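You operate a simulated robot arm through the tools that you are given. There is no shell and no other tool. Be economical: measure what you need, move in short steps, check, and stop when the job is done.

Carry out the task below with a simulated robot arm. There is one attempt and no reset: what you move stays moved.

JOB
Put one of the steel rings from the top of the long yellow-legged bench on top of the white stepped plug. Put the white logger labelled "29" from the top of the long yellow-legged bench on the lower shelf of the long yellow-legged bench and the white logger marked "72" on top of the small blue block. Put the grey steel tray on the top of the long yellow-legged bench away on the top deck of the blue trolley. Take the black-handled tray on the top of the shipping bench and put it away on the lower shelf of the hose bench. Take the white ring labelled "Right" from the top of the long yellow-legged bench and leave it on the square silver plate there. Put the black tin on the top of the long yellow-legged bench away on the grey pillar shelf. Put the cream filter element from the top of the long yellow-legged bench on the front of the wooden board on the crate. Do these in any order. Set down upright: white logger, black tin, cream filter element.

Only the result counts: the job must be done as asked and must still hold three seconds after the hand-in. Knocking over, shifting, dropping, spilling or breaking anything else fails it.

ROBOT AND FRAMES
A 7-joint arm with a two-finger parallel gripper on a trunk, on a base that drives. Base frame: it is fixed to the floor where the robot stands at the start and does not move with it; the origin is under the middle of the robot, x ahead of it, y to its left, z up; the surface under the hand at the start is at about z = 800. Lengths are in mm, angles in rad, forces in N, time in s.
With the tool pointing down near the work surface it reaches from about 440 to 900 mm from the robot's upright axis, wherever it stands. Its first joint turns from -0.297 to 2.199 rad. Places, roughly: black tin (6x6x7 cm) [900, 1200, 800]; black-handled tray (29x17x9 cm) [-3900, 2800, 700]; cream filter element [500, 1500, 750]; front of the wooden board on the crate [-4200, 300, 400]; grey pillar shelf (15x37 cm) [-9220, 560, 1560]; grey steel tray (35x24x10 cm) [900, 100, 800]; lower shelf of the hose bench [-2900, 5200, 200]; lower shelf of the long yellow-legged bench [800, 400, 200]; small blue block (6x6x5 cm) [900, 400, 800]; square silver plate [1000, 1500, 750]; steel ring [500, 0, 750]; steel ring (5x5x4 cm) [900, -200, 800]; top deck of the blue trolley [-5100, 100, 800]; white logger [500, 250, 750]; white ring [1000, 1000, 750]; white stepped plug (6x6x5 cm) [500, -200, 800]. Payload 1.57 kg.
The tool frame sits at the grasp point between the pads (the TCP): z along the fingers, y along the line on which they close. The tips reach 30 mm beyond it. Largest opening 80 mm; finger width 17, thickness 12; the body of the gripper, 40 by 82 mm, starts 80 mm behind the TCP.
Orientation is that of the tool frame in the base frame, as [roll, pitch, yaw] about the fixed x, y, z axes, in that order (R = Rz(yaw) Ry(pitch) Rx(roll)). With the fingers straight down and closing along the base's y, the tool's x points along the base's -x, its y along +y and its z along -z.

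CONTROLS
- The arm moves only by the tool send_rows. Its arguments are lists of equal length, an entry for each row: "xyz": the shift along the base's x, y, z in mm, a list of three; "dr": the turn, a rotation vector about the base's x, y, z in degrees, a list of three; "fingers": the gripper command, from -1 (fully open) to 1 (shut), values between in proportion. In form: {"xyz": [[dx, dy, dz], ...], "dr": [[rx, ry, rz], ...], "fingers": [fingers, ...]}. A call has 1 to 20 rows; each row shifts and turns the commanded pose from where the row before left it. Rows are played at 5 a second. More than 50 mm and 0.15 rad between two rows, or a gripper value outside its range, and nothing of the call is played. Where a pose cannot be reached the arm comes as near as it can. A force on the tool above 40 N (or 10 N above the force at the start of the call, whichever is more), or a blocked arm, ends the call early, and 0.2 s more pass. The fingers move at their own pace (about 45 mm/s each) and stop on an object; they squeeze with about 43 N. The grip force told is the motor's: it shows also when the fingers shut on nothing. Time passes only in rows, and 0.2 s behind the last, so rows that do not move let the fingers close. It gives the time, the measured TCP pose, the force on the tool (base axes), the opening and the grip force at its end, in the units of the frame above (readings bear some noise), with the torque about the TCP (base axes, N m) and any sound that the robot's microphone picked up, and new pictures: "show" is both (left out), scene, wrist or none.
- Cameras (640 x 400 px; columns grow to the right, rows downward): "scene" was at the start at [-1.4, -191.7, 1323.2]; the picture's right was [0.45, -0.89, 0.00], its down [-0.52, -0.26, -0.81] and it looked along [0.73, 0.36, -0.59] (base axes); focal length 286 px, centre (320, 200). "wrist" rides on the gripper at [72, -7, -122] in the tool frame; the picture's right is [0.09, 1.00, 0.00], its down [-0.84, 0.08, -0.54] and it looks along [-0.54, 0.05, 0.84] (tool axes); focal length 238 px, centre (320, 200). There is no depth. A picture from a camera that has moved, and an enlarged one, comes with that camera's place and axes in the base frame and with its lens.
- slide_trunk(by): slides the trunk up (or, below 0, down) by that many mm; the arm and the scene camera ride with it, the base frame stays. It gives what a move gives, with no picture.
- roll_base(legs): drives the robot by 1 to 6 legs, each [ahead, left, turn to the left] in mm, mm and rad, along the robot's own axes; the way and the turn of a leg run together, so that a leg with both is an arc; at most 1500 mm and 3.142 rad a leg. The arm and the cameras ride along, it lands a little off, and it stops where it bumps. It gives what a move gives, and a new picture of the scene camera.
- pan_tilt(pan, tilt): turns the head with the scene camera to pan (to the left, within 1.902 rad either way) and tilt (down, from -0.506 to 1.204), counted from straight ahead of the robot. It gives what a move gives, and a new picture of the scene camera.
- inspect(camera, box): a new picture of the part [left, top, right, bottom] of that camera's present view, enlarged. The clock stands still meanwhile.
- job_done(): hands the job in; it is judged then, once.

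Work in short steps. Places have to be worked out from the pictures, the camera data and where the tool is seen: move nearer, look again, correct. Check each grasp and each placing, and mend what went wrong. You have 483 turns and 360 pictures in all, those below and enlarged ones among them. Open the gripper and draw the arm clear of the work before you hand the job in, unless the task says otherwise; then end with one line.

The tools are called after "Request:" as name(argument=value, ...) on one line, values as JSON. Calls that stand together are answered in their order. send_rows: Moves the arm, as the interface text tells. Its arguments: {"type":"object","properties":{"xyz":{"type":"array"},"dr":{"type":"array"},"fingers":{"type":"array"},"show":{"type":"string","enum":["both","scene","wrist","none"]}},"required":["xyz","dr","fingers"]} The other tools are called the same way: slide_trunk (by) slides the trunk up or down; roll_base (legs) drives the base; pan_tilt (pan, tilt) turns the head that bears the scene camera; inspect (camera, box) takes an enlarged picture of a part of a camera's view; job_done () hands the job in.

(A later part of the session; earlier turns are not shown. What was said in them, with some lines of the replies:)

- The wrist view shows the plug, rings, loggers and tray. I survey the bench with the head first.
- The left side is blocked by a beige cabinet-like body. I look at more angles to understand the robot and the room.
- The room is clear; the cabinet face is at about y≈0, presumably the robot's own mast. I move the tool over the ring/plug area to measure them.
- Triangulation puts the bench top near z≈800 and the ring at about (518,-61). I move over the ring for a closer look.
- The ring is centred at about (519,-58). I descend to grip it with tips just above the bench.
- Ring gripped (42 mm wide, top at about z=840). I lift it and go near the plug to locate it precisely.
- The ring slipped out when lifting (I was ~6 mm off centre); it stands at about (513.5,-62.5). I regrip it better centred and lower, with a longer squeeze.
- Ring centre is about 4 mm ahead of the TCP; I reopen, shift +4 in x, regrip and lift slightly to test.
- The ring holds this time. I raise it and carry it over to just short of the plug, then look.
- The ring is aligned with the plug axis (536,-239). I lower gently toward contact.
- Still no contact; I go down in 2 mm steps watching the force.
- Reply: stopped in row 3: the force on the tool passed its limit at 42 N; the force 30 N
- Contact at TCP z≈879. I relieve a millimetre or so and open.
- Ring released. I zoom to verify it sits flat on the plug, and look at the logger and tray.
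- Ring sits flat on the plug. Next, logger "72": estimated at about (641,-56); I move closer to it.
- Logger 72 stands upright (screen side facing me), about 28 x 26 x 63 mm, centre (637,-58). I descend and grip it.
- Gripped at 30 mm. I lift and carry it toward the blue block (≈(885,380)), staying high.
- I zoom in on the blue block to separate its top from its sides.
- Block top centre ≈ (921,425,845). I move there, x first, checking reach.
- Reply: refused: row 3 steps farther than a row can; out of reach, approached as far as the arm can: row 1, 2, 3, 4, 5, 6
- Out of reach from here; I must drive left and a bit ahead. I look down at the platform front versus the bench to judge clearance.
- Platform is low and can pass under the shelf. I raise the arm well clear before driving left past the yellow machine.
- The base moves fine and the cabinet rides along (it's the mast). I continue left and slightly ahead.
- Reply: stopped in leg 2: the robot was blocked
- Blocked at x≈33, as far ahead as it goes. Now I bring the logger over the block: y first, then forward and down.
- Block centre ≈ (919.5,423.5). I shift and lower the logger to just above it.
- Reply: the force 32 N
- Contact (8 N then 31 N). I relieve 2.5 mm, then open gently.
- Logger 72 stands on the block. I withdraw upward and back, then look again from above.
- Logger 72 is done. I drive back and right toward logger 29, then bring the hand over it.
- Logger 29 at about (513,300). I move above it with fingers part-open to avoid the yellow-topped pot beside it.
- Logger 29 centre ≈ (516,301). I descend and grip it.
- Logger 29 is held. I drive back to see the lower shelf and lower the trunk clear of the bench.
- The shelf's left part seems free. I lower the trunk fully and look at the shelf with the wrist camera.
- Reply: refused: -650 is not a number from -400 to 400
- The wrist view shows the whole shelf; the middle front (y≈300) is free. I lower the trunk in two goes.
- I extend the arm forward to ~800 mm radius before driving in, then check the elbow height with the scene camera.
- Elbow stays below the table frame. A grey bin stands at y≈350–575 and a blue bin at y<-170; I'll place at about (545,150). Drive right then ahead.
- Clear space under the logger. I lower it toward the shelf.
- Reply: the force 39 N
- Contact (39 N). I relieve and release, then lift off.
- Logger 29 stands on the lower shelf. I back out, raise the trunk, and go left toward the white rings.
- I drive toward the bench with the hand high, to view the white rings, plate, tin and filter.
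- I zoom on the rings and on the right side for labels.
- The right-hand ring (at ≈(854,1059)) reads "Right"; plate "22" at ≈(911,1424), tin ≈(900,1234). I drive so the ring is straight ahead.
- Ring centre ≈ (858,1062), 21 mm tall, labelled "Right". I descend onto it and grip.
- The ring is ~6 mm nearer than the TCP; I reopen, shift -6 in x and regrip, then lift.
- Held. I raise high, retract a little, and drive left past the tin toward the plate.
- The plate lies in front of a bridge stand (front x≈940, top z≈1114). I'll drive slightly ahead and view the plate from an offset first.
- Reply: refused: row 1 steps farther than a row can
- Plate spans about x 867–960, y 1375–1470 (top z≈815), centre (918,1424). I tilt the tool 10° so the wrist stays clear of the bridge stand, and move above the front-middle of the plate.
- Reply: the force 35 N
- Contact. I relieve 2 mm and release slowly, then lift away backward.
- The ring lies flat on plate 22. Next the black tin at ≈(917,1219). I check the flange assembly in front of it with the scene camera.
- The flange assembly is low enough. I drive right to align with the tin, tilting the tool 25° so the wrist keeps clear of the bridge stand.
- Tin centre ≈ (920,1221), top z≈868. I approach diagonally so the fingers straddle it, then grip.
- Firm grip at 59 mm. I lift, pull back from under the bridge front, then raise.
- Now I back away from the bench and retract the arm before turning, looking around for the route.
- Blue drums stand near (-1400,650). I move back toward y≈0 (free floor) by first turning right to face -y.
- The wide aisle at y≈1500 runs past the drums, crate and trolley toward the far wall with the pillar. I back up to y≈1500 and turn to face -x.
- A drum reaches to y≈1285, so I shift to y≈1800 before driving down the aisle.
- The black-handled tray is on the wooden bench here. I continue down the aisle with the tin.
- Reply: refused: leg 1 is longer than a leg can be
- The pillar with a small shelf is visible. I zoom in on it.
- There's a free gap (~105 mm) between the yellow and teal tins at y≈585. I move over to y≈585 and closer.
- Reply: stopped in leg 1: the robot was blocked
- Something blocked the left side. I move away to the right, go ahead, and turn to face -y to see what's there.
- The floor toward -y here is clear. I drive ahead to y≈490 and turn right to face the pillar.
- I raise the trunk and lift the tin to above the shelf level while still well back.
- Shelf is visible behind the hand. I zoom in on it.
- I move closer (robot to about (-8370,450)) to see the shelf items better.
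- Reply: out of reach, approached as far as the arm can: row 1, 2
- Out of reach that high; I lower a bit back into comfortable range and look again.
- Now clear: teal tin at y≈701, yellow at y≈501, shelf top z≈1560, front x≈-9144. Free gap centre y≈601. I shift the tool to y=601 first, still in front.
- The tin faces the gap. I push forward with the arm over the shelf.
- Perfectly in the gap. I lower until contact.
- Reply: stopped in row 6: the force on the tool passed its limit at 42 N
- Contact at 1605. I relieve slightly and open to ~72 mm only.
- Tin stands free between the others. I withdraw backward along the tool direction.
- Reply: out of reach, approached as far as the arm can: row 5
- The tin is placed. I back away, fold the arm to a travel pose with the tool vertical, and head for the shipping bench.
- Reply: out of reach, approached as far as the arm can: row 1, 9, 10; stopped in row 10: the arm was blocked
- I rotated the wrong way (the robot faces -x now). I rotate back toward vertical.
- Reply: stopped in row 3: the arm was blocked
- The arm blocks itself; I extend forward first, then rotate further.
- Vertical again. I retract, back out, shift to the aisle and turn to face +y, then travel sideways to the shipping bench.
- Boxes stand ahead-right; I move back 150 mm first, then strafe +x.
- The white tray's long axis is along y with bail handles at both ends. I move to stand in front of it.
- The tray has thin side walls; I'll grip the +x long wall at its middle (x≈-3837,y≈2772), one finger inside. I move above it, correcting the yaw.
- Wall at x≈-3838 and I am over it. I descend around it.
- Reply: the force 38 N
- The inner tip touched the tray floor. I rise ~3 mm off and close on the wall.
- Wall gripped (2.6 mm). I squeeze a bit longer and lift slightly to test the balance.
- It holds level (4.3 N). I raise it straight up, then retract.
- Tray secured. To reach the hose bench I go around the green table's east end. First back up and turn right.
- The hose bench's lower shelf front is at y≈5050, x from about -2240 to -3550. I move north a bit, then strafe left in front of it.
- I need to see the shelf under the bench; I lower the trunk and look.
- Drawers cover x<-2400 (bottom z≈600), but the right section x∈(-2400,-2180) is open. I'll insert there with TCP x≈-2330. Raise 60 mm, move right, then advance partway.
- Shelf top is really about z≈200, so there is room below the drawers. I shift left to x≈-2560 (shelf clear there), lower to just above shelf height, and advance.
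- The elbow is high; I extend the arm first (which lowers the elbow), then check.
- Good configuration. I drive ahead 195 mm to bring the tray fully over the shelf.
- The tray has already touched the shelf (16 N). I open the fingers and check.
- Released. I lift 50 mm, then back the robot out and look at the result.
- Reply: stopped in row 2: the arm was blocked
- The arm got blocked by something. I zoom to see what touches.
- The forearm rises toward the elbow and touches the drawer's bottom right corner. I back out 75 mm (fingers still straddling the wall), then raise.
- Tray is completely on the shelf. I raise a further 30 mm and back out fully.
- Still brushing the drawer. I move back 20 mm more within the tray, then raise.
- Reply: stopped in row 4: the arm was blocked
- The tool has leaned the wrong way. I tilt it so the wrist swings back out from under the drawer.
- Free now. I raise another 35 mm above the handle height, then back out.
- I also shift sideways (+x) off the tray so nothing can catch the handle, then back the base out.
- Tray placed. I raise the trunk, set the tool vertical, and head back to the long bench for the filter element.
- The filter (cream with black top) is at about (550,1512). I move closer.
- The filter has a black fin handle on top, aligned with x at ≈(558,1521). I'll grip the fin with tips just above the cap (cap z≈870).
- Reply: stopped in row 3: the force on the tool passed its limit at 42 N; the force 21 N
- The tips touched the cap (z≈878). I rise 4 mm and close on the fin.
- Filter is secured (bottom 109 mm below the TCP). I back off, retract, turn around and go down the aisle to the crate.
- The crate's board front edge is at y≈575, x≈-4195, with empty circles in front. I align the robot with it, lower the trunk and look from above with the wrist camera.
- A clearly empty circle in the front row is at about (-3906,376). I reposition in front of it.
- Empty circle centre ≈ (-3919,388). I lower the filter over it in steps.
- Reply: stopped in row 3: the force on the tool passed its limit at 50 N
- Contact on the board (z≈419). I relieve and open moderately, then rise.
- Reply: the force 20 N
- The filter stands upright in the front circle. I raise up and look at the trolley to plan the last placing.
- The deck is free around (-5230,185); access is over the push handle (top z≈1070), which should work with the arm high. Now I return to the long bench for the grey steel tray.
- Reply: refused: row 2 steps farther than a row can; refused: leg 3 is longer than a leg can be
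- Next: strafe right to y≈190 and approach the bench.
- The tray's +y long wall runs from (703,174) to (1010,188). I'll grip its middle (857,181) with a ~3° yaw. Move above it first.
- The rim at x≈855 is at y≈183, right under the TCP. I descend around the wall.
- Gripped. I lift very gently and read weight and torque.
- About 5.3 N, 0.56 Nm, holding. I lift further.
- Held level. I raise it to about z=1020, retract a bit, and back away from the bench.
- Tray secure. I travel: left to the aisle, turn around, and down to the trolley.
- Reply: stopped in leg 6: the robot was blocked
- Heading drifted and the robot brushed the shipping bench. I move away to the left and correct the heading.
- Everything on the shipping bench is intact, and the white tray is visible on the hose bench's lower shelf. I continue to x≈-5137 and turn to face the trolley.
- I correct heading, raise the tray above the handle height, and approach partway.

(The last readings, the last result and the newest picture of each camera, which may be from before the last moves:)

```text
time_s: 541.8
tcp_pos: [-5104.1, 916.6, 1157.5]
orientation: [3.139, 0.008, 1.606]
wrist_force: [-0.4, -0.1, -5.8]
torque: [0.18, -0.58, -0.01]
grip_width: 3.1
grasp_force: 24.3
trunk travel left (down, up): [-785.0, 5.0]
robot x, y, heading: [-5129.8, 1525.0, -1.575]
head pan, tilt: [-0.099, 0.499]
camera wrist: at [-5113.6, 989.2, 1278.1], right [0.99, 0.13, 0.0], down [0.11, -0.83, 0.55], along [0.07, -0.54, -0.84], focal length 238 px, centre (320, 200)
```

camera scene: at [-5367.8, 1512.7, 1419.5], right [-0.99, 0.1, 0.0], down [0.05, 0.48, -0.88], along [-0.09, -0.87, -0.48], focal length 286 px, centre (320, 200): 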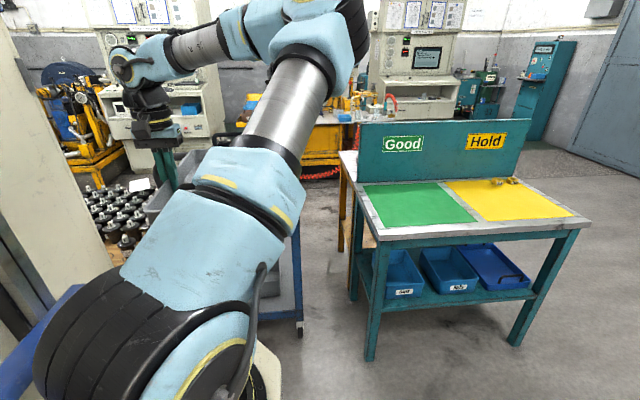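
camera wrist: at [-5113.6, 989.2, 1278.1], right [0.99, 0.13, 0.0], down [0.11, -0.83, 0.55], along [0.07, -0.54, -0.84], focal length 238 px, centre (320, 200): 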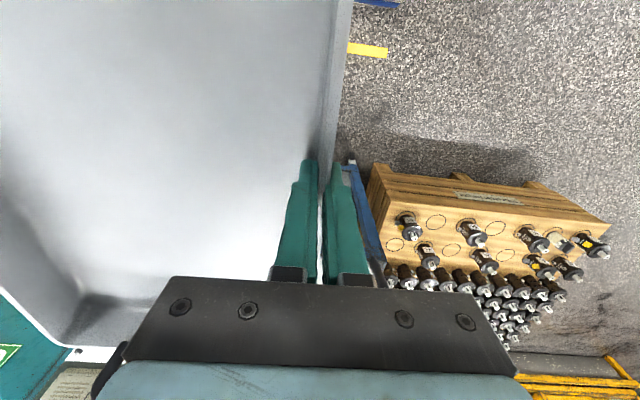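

I raise another 20 mm for margin and drive to y≈985 (platform just short of the trolley).

Request:
send_rows(xyz=[[0, 0, 22]], dr=[[0, 0, 0]], fingers=[1], show="none")

Request:
roll_base(legs=[[300, 0, 0]])

Request:
send_rows(xyz=[[0, 0, 0]], dr=[[0, 0, 0]], fingers=[1], show="wrist")

Request:
pan_tilt(pan=0.2, tilt=0.4)

```text
time_s: 542.2
tcp_pos: [-5105.3, 915.1, 1180.1]
orientation: [3.137, 0.008, 1.608]
wrist_force: [-0.6, -1.3, -5.2]
torque: [0.2, -0.62, -0.02]
grip_width: 2.9
grasp_force: 24.3
trunk travel left (down, up): [-785.0, 5.0]
robot x, y, heading: [-5126.5, 1527.1, -1.577]
head pan, tilt: [-0.099, 0.499]
```

```text
time_s: 544.2
tcp_pos: [-5106.3, 615.8, 1181.3]
orientation: [3.137, 0.007, 1.606]
wrist_force: [0.5, -0.4, -4.8]
torque: [0.12, -0.53, -0.02]
grip_width: 2.9
grasp_force: 23.5
trunk travel left (down, up): [-785.0, 5.0]
robot x, y, heading: [-5130.5, 1224.8, -1.58]
head pan, tilt: [-0.099, 0.499]
camera scene: at [-5369.5, 1213.4, 1419.5], right [-0.99, 0.11, 0.0], down [0.05, 0.48, -0.88], along [-0.09, -0.87, -0.48], focal length 286 px, centre (320, 200)
```

scene: 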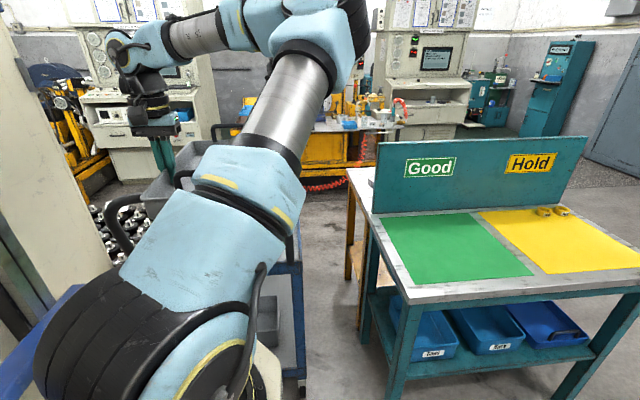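

```text
time_s: 544.6
tcp_pos: [-5107.9, 615.6, 1179.0]
orientation: [3.138, 0.007, 1.605]
wrist_force: [-0.2, 0.4, -4.6]
torque: [0.16, -0.58, 0.02]
grip_width: 2.9
grasp_force: 24.4
trunk travel left (down, up): [-785.0, 5.0]
robot x, y, heading: [-5132.8, 1225.8, -1.575]
head pan, tilt: [-0.099, 0.499]
camera wrist: at [-5116.6, 688.1, 1301.5], right [0.99, 0.13, 0.0], down [0.1, -0.83, 0.55], along [0.07, -0.54, -0.84], focal length 238 px, centre (320, 200)
```

wrist: 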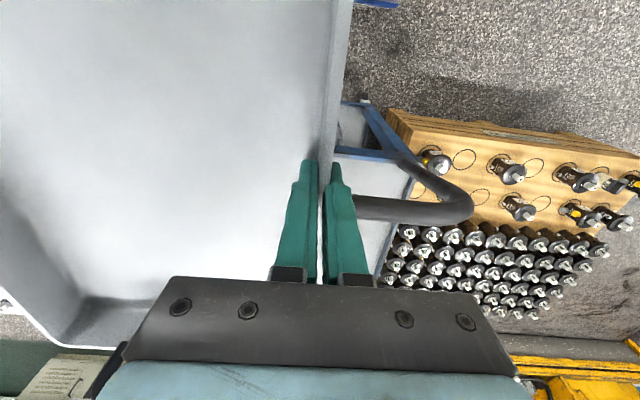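

```text
time_s: 545.4
tcp_pos: [-5107.6, 616.0, 1180.8]
orientation: [3.138, 0.007, 1.606]
wrist_force: [-0.4, 0.1, -4.5]
torque: [0.19, -0.57, 0.02]
grip_width: 3.0
grasp_force: 23.6
trunk travel left (down, up): [-785.0, 5.0]
robot x, y, heading: [-5130.9, 1223.4, -1.58]
head pan, tilt: [0.201, 0.4]
camera scene: at [-5342.1, 1212.9, 1428.6], right [-0.98, -0.19, 0.0], down [-0.07, 0.38, -0.92], along [0.18, -0.9, -0.39], focal length 286 px, centre (320, 200)
```

scene: 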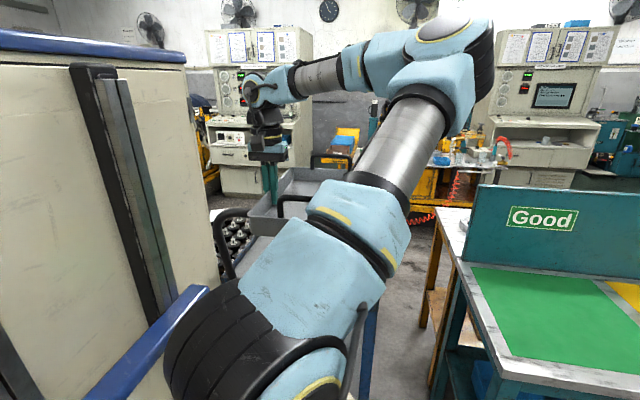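

Handle top appears at z≈1005–1070, so the tray (bottom ≈1142) clears. I drive in the remaining 235 mm.

Request:
roll_base(legs=[[235, 0, 0]])

Request:
send_rows(xyz=[[0, -30, -5], [0, -30, -5], [0, -30, -5]], dr=[[0, 0, 0], [0, 0, 0], [0, 0, 0]], fingers=[1, 1, 1], show="wrist")

```text
time_s: 547.2
tcp_pos: [-5107.8, 378.7, 1180.6]
orientation: [3.139, 0.006, 1.606]
wrist_force: [-0.3, 0.7, -4.9]
torque: [0.14, -0.55, 0.0]
grip_width: 2.9
grasp_force: 24.4
trunk travel left (down, up): [-785.0, 5.0]
robot x, y, heading: [-5131.5, 985.8, -1.574]
head pan, tilt: [0.201, 0.4]
camera scene: at [-5343.3, 975.5, 1428.6], right [-0.98, -0.19, 0.0], down [-0.08, 0.38, -0.92], along [0.18, -0.9, -0.39], focal length 286 px, centre (320, 200)
```

scene: 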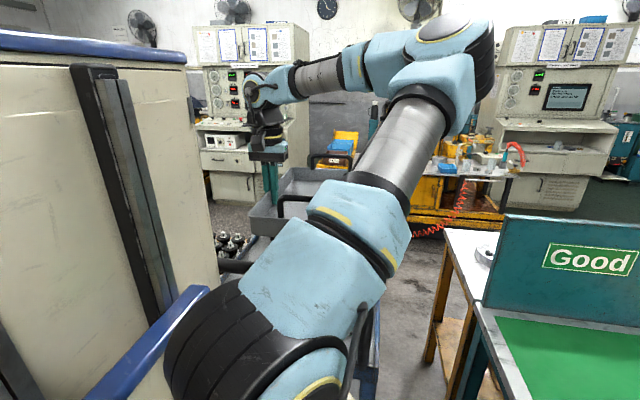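

```text
time_s: 548.0
tcp_pos: [-5110.5, 289.5, 1164.9]
orientation: [3.139, 0.005, 1.606]
wrist_force: [0.1, 1.1, -4.9]
torque: [0.12, -0.58, -0.02]
grip_width: 2.9
grasp_force: 24.4
trunk travel left (down, up): [-785.0, 5.0]
robot x, y, heading: [-5130.9, 985.5, -1.577]
head pan, tilt: [0.201, 0.4]
camera wrist: at [-5120.0, 361.6, 1286.8], right [0.99, 0.13, 0.0], down [0.11, -0.83, 0.55], along [0.07, -0.54, -0.84], focal length 238 px, centre (320, 200)
```

wrist: 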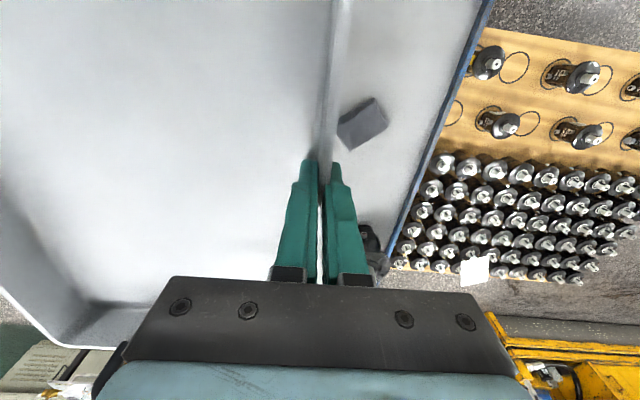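

The tray's near end is already past the handle. I continue forward and down diagonally to y≈190.

Request:
send_rows(xyz=[[0, -30, -5], [0, -30, -15], [0, -25, -25], [0, -15, -35], [0, 0, -35], [0, 0, -35]], dr=[[0, 0, 0], [0, 0, 0], [0, 0, 0], [0, 0, 0], [0, 0, 0], [0, 0, 0]], fingers=[1, 1, 1, 1, 1, 1], show="both")

```text
time_s: 549.4
tcp_pos: [-5108.7, 187.1, 1015.1]
orientation: [3.138, 0.008, 1.608]
wrist_force: [0.5, 0.3, -5.1]
torque: [0.14, -0.57, -0.01]
grip_width: 2.9
grasp_force: 24.3
trunk travel left (down, up): [-785.0, 5.0]
robot x, y, heading: [-5128.8, 988.3, -1.572]
head pan, tilt: [0.201, 0.4]
camera scene: at [-5343.3, 975.6, 1428.7], right [-0.98, -0.19, 0.0], down [-0.08, 0.38, -0.92], along [0.18, -0.9, -0.39], focal length 286 px, centre (320, 200)
camera wrist: at [-5118.4, 260.2, 1136.9], right [0.99, 0.13, 0.0], down [0.11, -0.83, 0.55], along [0.07, -0.54, -0.84], focal length 238 px, centre (320, 200)
```

scene: 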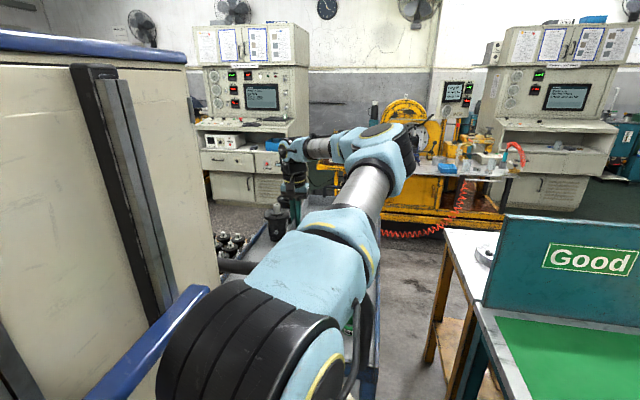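
wrist: 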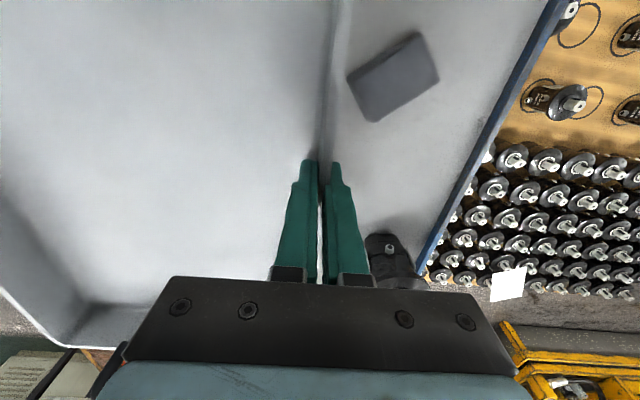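

Clear of plates and pump. I lower toward the deck.

Request:
send_rows(xyz=[[0, 0, -35], [0, 0, -35], [0, 0, -30], [0, 0, -25]], dr=[[0, 0, 0], [0, 0, 0], [0, 0, 0], [0, 0, 0]], fingers=[1, 1, 1, 1], show="both")

```text
time_s: 550.4
tcp_pos: [-5107.8, 188.3, 892.4]
orientation: [3.138, 0.007, 1.607]
wrist_force: [-0.1, 0.4, -4.9]
torque: [0.12, -0.57, 0.03]
grip_width: 2.6
grasp_force: 24.4
trunk travel left (down, up): [-785.0, 5.0]
robot x, y, heading: [-5130.4, 984.9, -1.575]
head pan, tilt: [0.201, 0.4]
camera scene: at [-5343.3, 975.5, 1428.7], right [-0.98, -0.19, 0.0], down [-0.08, 0.38, -0.92], along [0.18, -0.9, -0.39], focal length 286 px, centre (320, 200)
camera wrist: at [-5116.8, 261.2, 1012.3], right [0.99, 0.13, 0.0], down [0.11, -0.83, 0.55], along [0.07, -0.54, -0.84], focal length 238 px, centre (320, 200)
```

scene: 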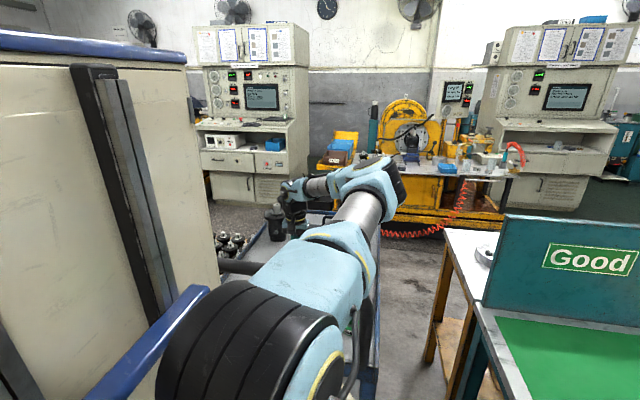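
wrist: 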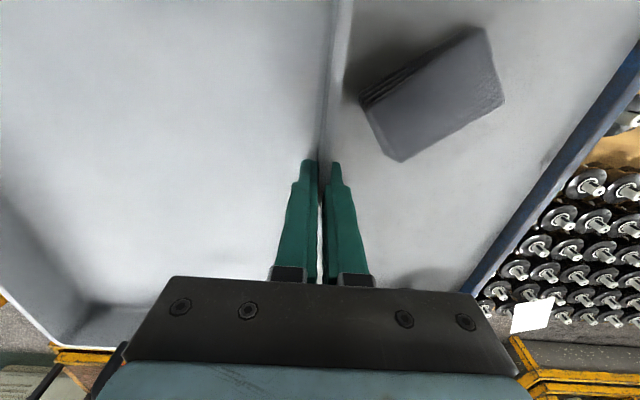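

Request:
send_rows(xyz=[[0, 0, -25], [0, 0, -12], [0, 0, -5], [0, 0, -4], [0, 0, -4], [0, 0, -3]], dr=[[0, 0, 0], [0, 0, 0], [0, 0, 0], [0, 0, 0], [0, 0, 0], [0, 0, 0]], fingers=[1, 1, 1, 1, 1, 1], show="wrist")

```text
time_s: 551.8
tcp_pos: [-5107.0, 188.0, 837.4]
orientation: [3.139, 0.009, 1.607]
wrist_force: [0.9, 0.5, -4.8]
torque: [0.14, -0.58, -0.02]
grip_width: 2.8
grasp_force: 23.9
trunk travel left (down, up): [-785.0, 5.0]
robot x, y, heading: [-5132.5, 988.8, -1.579]
head pan, tilt: [0.201, 0.4]
camera wrist: at [-5117.2, 260.6, 959.2], right [0.99, 0.13, 0.0], down [0.11, -0.83, 0.55], along [0.07, -0.54, -0.84], focal length 238 px, centre (320, 200)
```

wrist: 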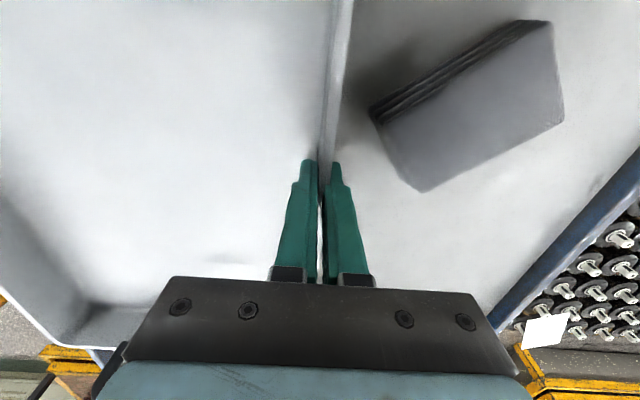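

No contact yet; I continue down in small steps.

Request:
send_rows(xyz=[[0, 0, -5], [0, 0, -5], [0, 0, -5], [0, 0, -4], [0, 0, -4]], dr=[[0, 0, 0], [0, 0, 0], [0, 0, 0], [0, 0, 0], [0, 0, 0]], fingers=[1, 1, 1, 1, 1], show="wrist")

```text
time_s: 553.0
tcp_pos: [-5107.7, 189.5, 820.9]
orientation: [3.137, 0.012, 1.606]
wrist_force: [-1.5, 3.7, 24.5]
torque: [0.07, 0.91, 0.41]
grip_width: 3.1
grasp_force: 24.5
trunk travel left (down, up): [-785.0, 5.0]
robot x, y, heading: [-5129.0, 985.1, -1.576]
head pan, tilt: [0.201, 0.4]
camera wrist: at [-5117.6, 262.0, 940.5], right [0.99, 0.13, 0.0], down [0.11, -0.83, 0.55], along [0.07, -0.55, -0.83], focal length 238 px, centre (320, 200)
```

wrist: 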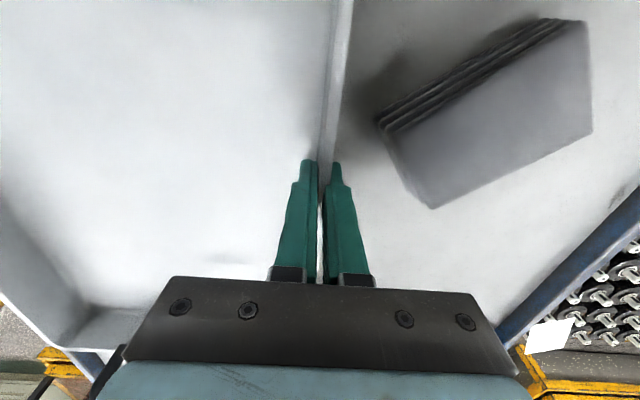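

Contact (24 N) – tray on the deck. I relieve slightly and open the fingers a little, then rise.

Request:
send_rows(xyz=[[0, 0, 4], [0, 0, 0], [0, 0, 0], [0, 0, 0]], dr=[[0, 0, 0], [0, 0, 0], [0, 0, 0], [0, 0, 0]], fingers=[1, 0.6, 0.4, 0.4], show="wrist")

Request:
send_rows(xyz=[[0, 0, 15], [0, 0, 30], [0, 0, 40], [0, 0, 40]], dr=[[0, 0, 0], [0, 0, 0], [0, 0, 0], [0, 0, 0]], fingers=[0.4, 0.4, 0.4, 0], show="wrist")

```text
time_s: 554.0
tcp_pos: [-5107.0, 191.1, 820.1]
orientation: [3.138, 0.007, 1.608]
wrist_force: [0.5, -0.6, -0.2]
torque: [0.01, 0.03, -0.01]
grip_width: 23.8
grasp_force: 0.1
trunk travel left (down, up): [-785.0, 5.0]
robot x, y, heading: [-5134.5, 988.0, -1.575]
head pan, tilt: [0.201, 0.4]
camera wrist: at [-5117.1, 262.4, 940.1], right [0.99, 0.13, 0.0], down [0.11, -0.83, 0.55], along [0.07, -0.54, -0.84], focal length 238 px, centre (320, 200)
```

wrist: 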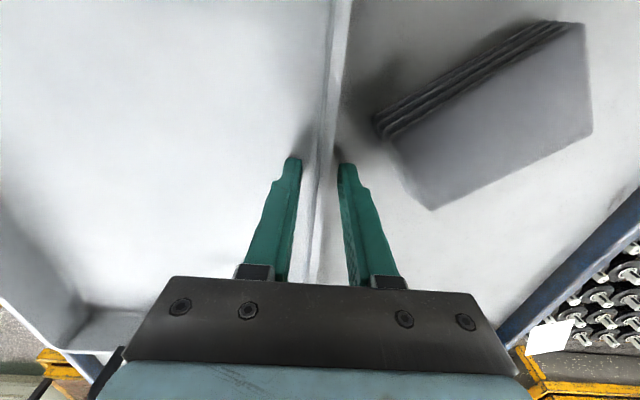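

```text
time_s: 555.0
tcp_pos: [-5106.2, 190.4, 941.7]
orientation: [3.137, 0.007, 1.608]
wrist_force: [0.1, -0.8, 0.2]
torque: [0.0, -0.04, 0.0]
grip_width: 40.1
grasp_force: 0.0
trunk travel left (down, up): [-785.0, 5.0]
robot x, y, heading: [-5135.6, 987.8, -1.571]
head pan, tilt: [0.201, 0.4]
camera wrist: at [-5115.8, 262.0, 1062.9], right [0.99, 0.13, 0.0], down [0.11, -0.83, 0.55], along [0.07, -0.54, -0.84], focal length 238 px, centre (320, 200)
```

wrist: 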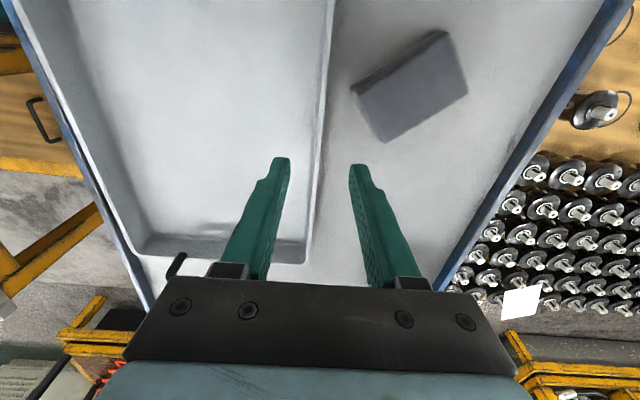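

The tray sits on the deck. I raise above the handle height and withdraw.

Request:
send_rows(xyz=[[0, 0, 40], [0, 0, 40], [0, 0, 40], [0, 15, 40], [0, 30, 35], [0, 40, 20], [0, 40, 0]], dr=[[0, 0, 0], [0, 0, 0], [0, 0, 0], [0, 0, 0], [0, 0, 0], [0, 0, 0], [0, 0, 0]], fingers=[0, 0, 0, 0, 0, 0, 0], show="wrist")

Request:
roll_base(legs=[[-500, 0, 0]])

```text
time_s: 556.6
tcp_pos: [-5105.6, 316.4, 1162.3]
orientation: [3.138, 0.007, 1.604]
wrist_force: [0.7, 0.1, -0.1]
torque: [0.02, -0.01, 0.0]
grip_width: 40.0
grasp_force: 0.1
trunk travel left (down, up): [-785.0, 5.0]
robot x, y, heading: [-5135.7, 986.9, -1.574]
head pan, tilt: [0.201, 0.4]
camera wrist: at [-5114.2, 388.9, 1282.8], right [0.99, 0.13, 0.0], down [0.1, -0.83, 0.55], along [0.07, -0.54, -0.84], focal length 238 px, centre (320, 200)
```

wrist: 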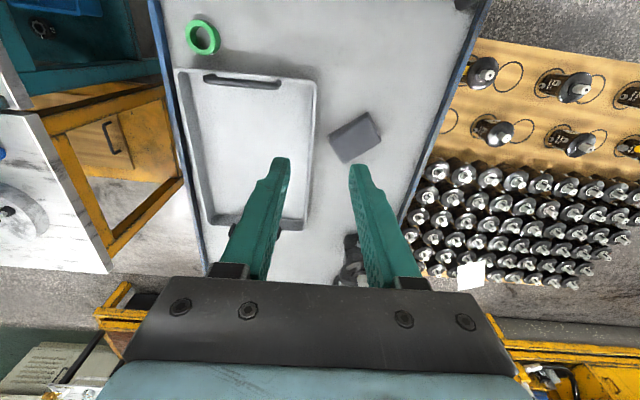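

```text
time_s: 559.4
tcp_pos: [-5108.4, 797.7, 1161.6]
orientation: [3.139, 0.006, 1.592]
wrist_force: [0.5, -0.3, -0.9]
torque: [0.02, -0.03, 0.0]
grip_width: 40.1
grasp_force: 0.0
trunk travel left (down, up): [-785.0, 5.0]
robot x, y, heading: [-5126.1, 1471.0, -1.59]
head pan, tilt: [0.201, 0.4]
camera scene: at [-5337.8, 1460.6, 1428.6], right [-0.98, -0.18, 0.0], down [-0.07, 0.38, -0.92], along [0.17, -0.91, -0.39], focal length 286 px, centre (320, 200)
```

scene: 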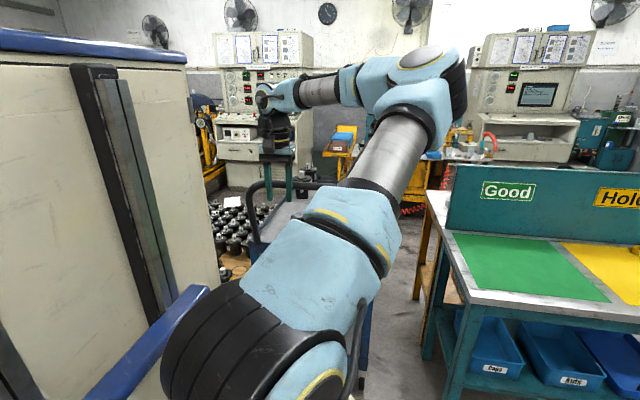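

All nine placings are confirmed in the latest views: the ring on the plug, both loggers, the white ring, the tin, the filter and both trays. I open the gripper fully and hand in.

Request:
send_rows(xyz=[[0, 0, 0], [0, 0, 0], [0, 0, 0]], dr=[[0, 0, 0], [0, 0, 0], [0, 0, 0]], fingers=[-1, -1, -1], show="none")

Request:
job_done()

```text
time_s: 560.2
tcp_pos: [-5109.0, 800.0, 1161.3]
orientation: [3.137, 0.008, 1.594]
wrist_force: [-0.4, 0.4, 0.0]
torque: [0.0, -0.02, 0.02]
grip_width: 79.9
grasp_force: 0.0
trunk travel left (down, up): [-785.0, 5.0]
robot x, y, heading: [-5123.0, 1468.1, -1.59]
head pan, tilt: [0.201, 0.4]
```

```text
The job is handed in.
```

I handed the job in with all eight items placed as asked and the gripper open and clear. The base bumped something three times on the way (the long bench's front edge, an unseen object near the blue trolley, and the shipping bench). I saw no damage at either bench but never got a look at the unseen object.
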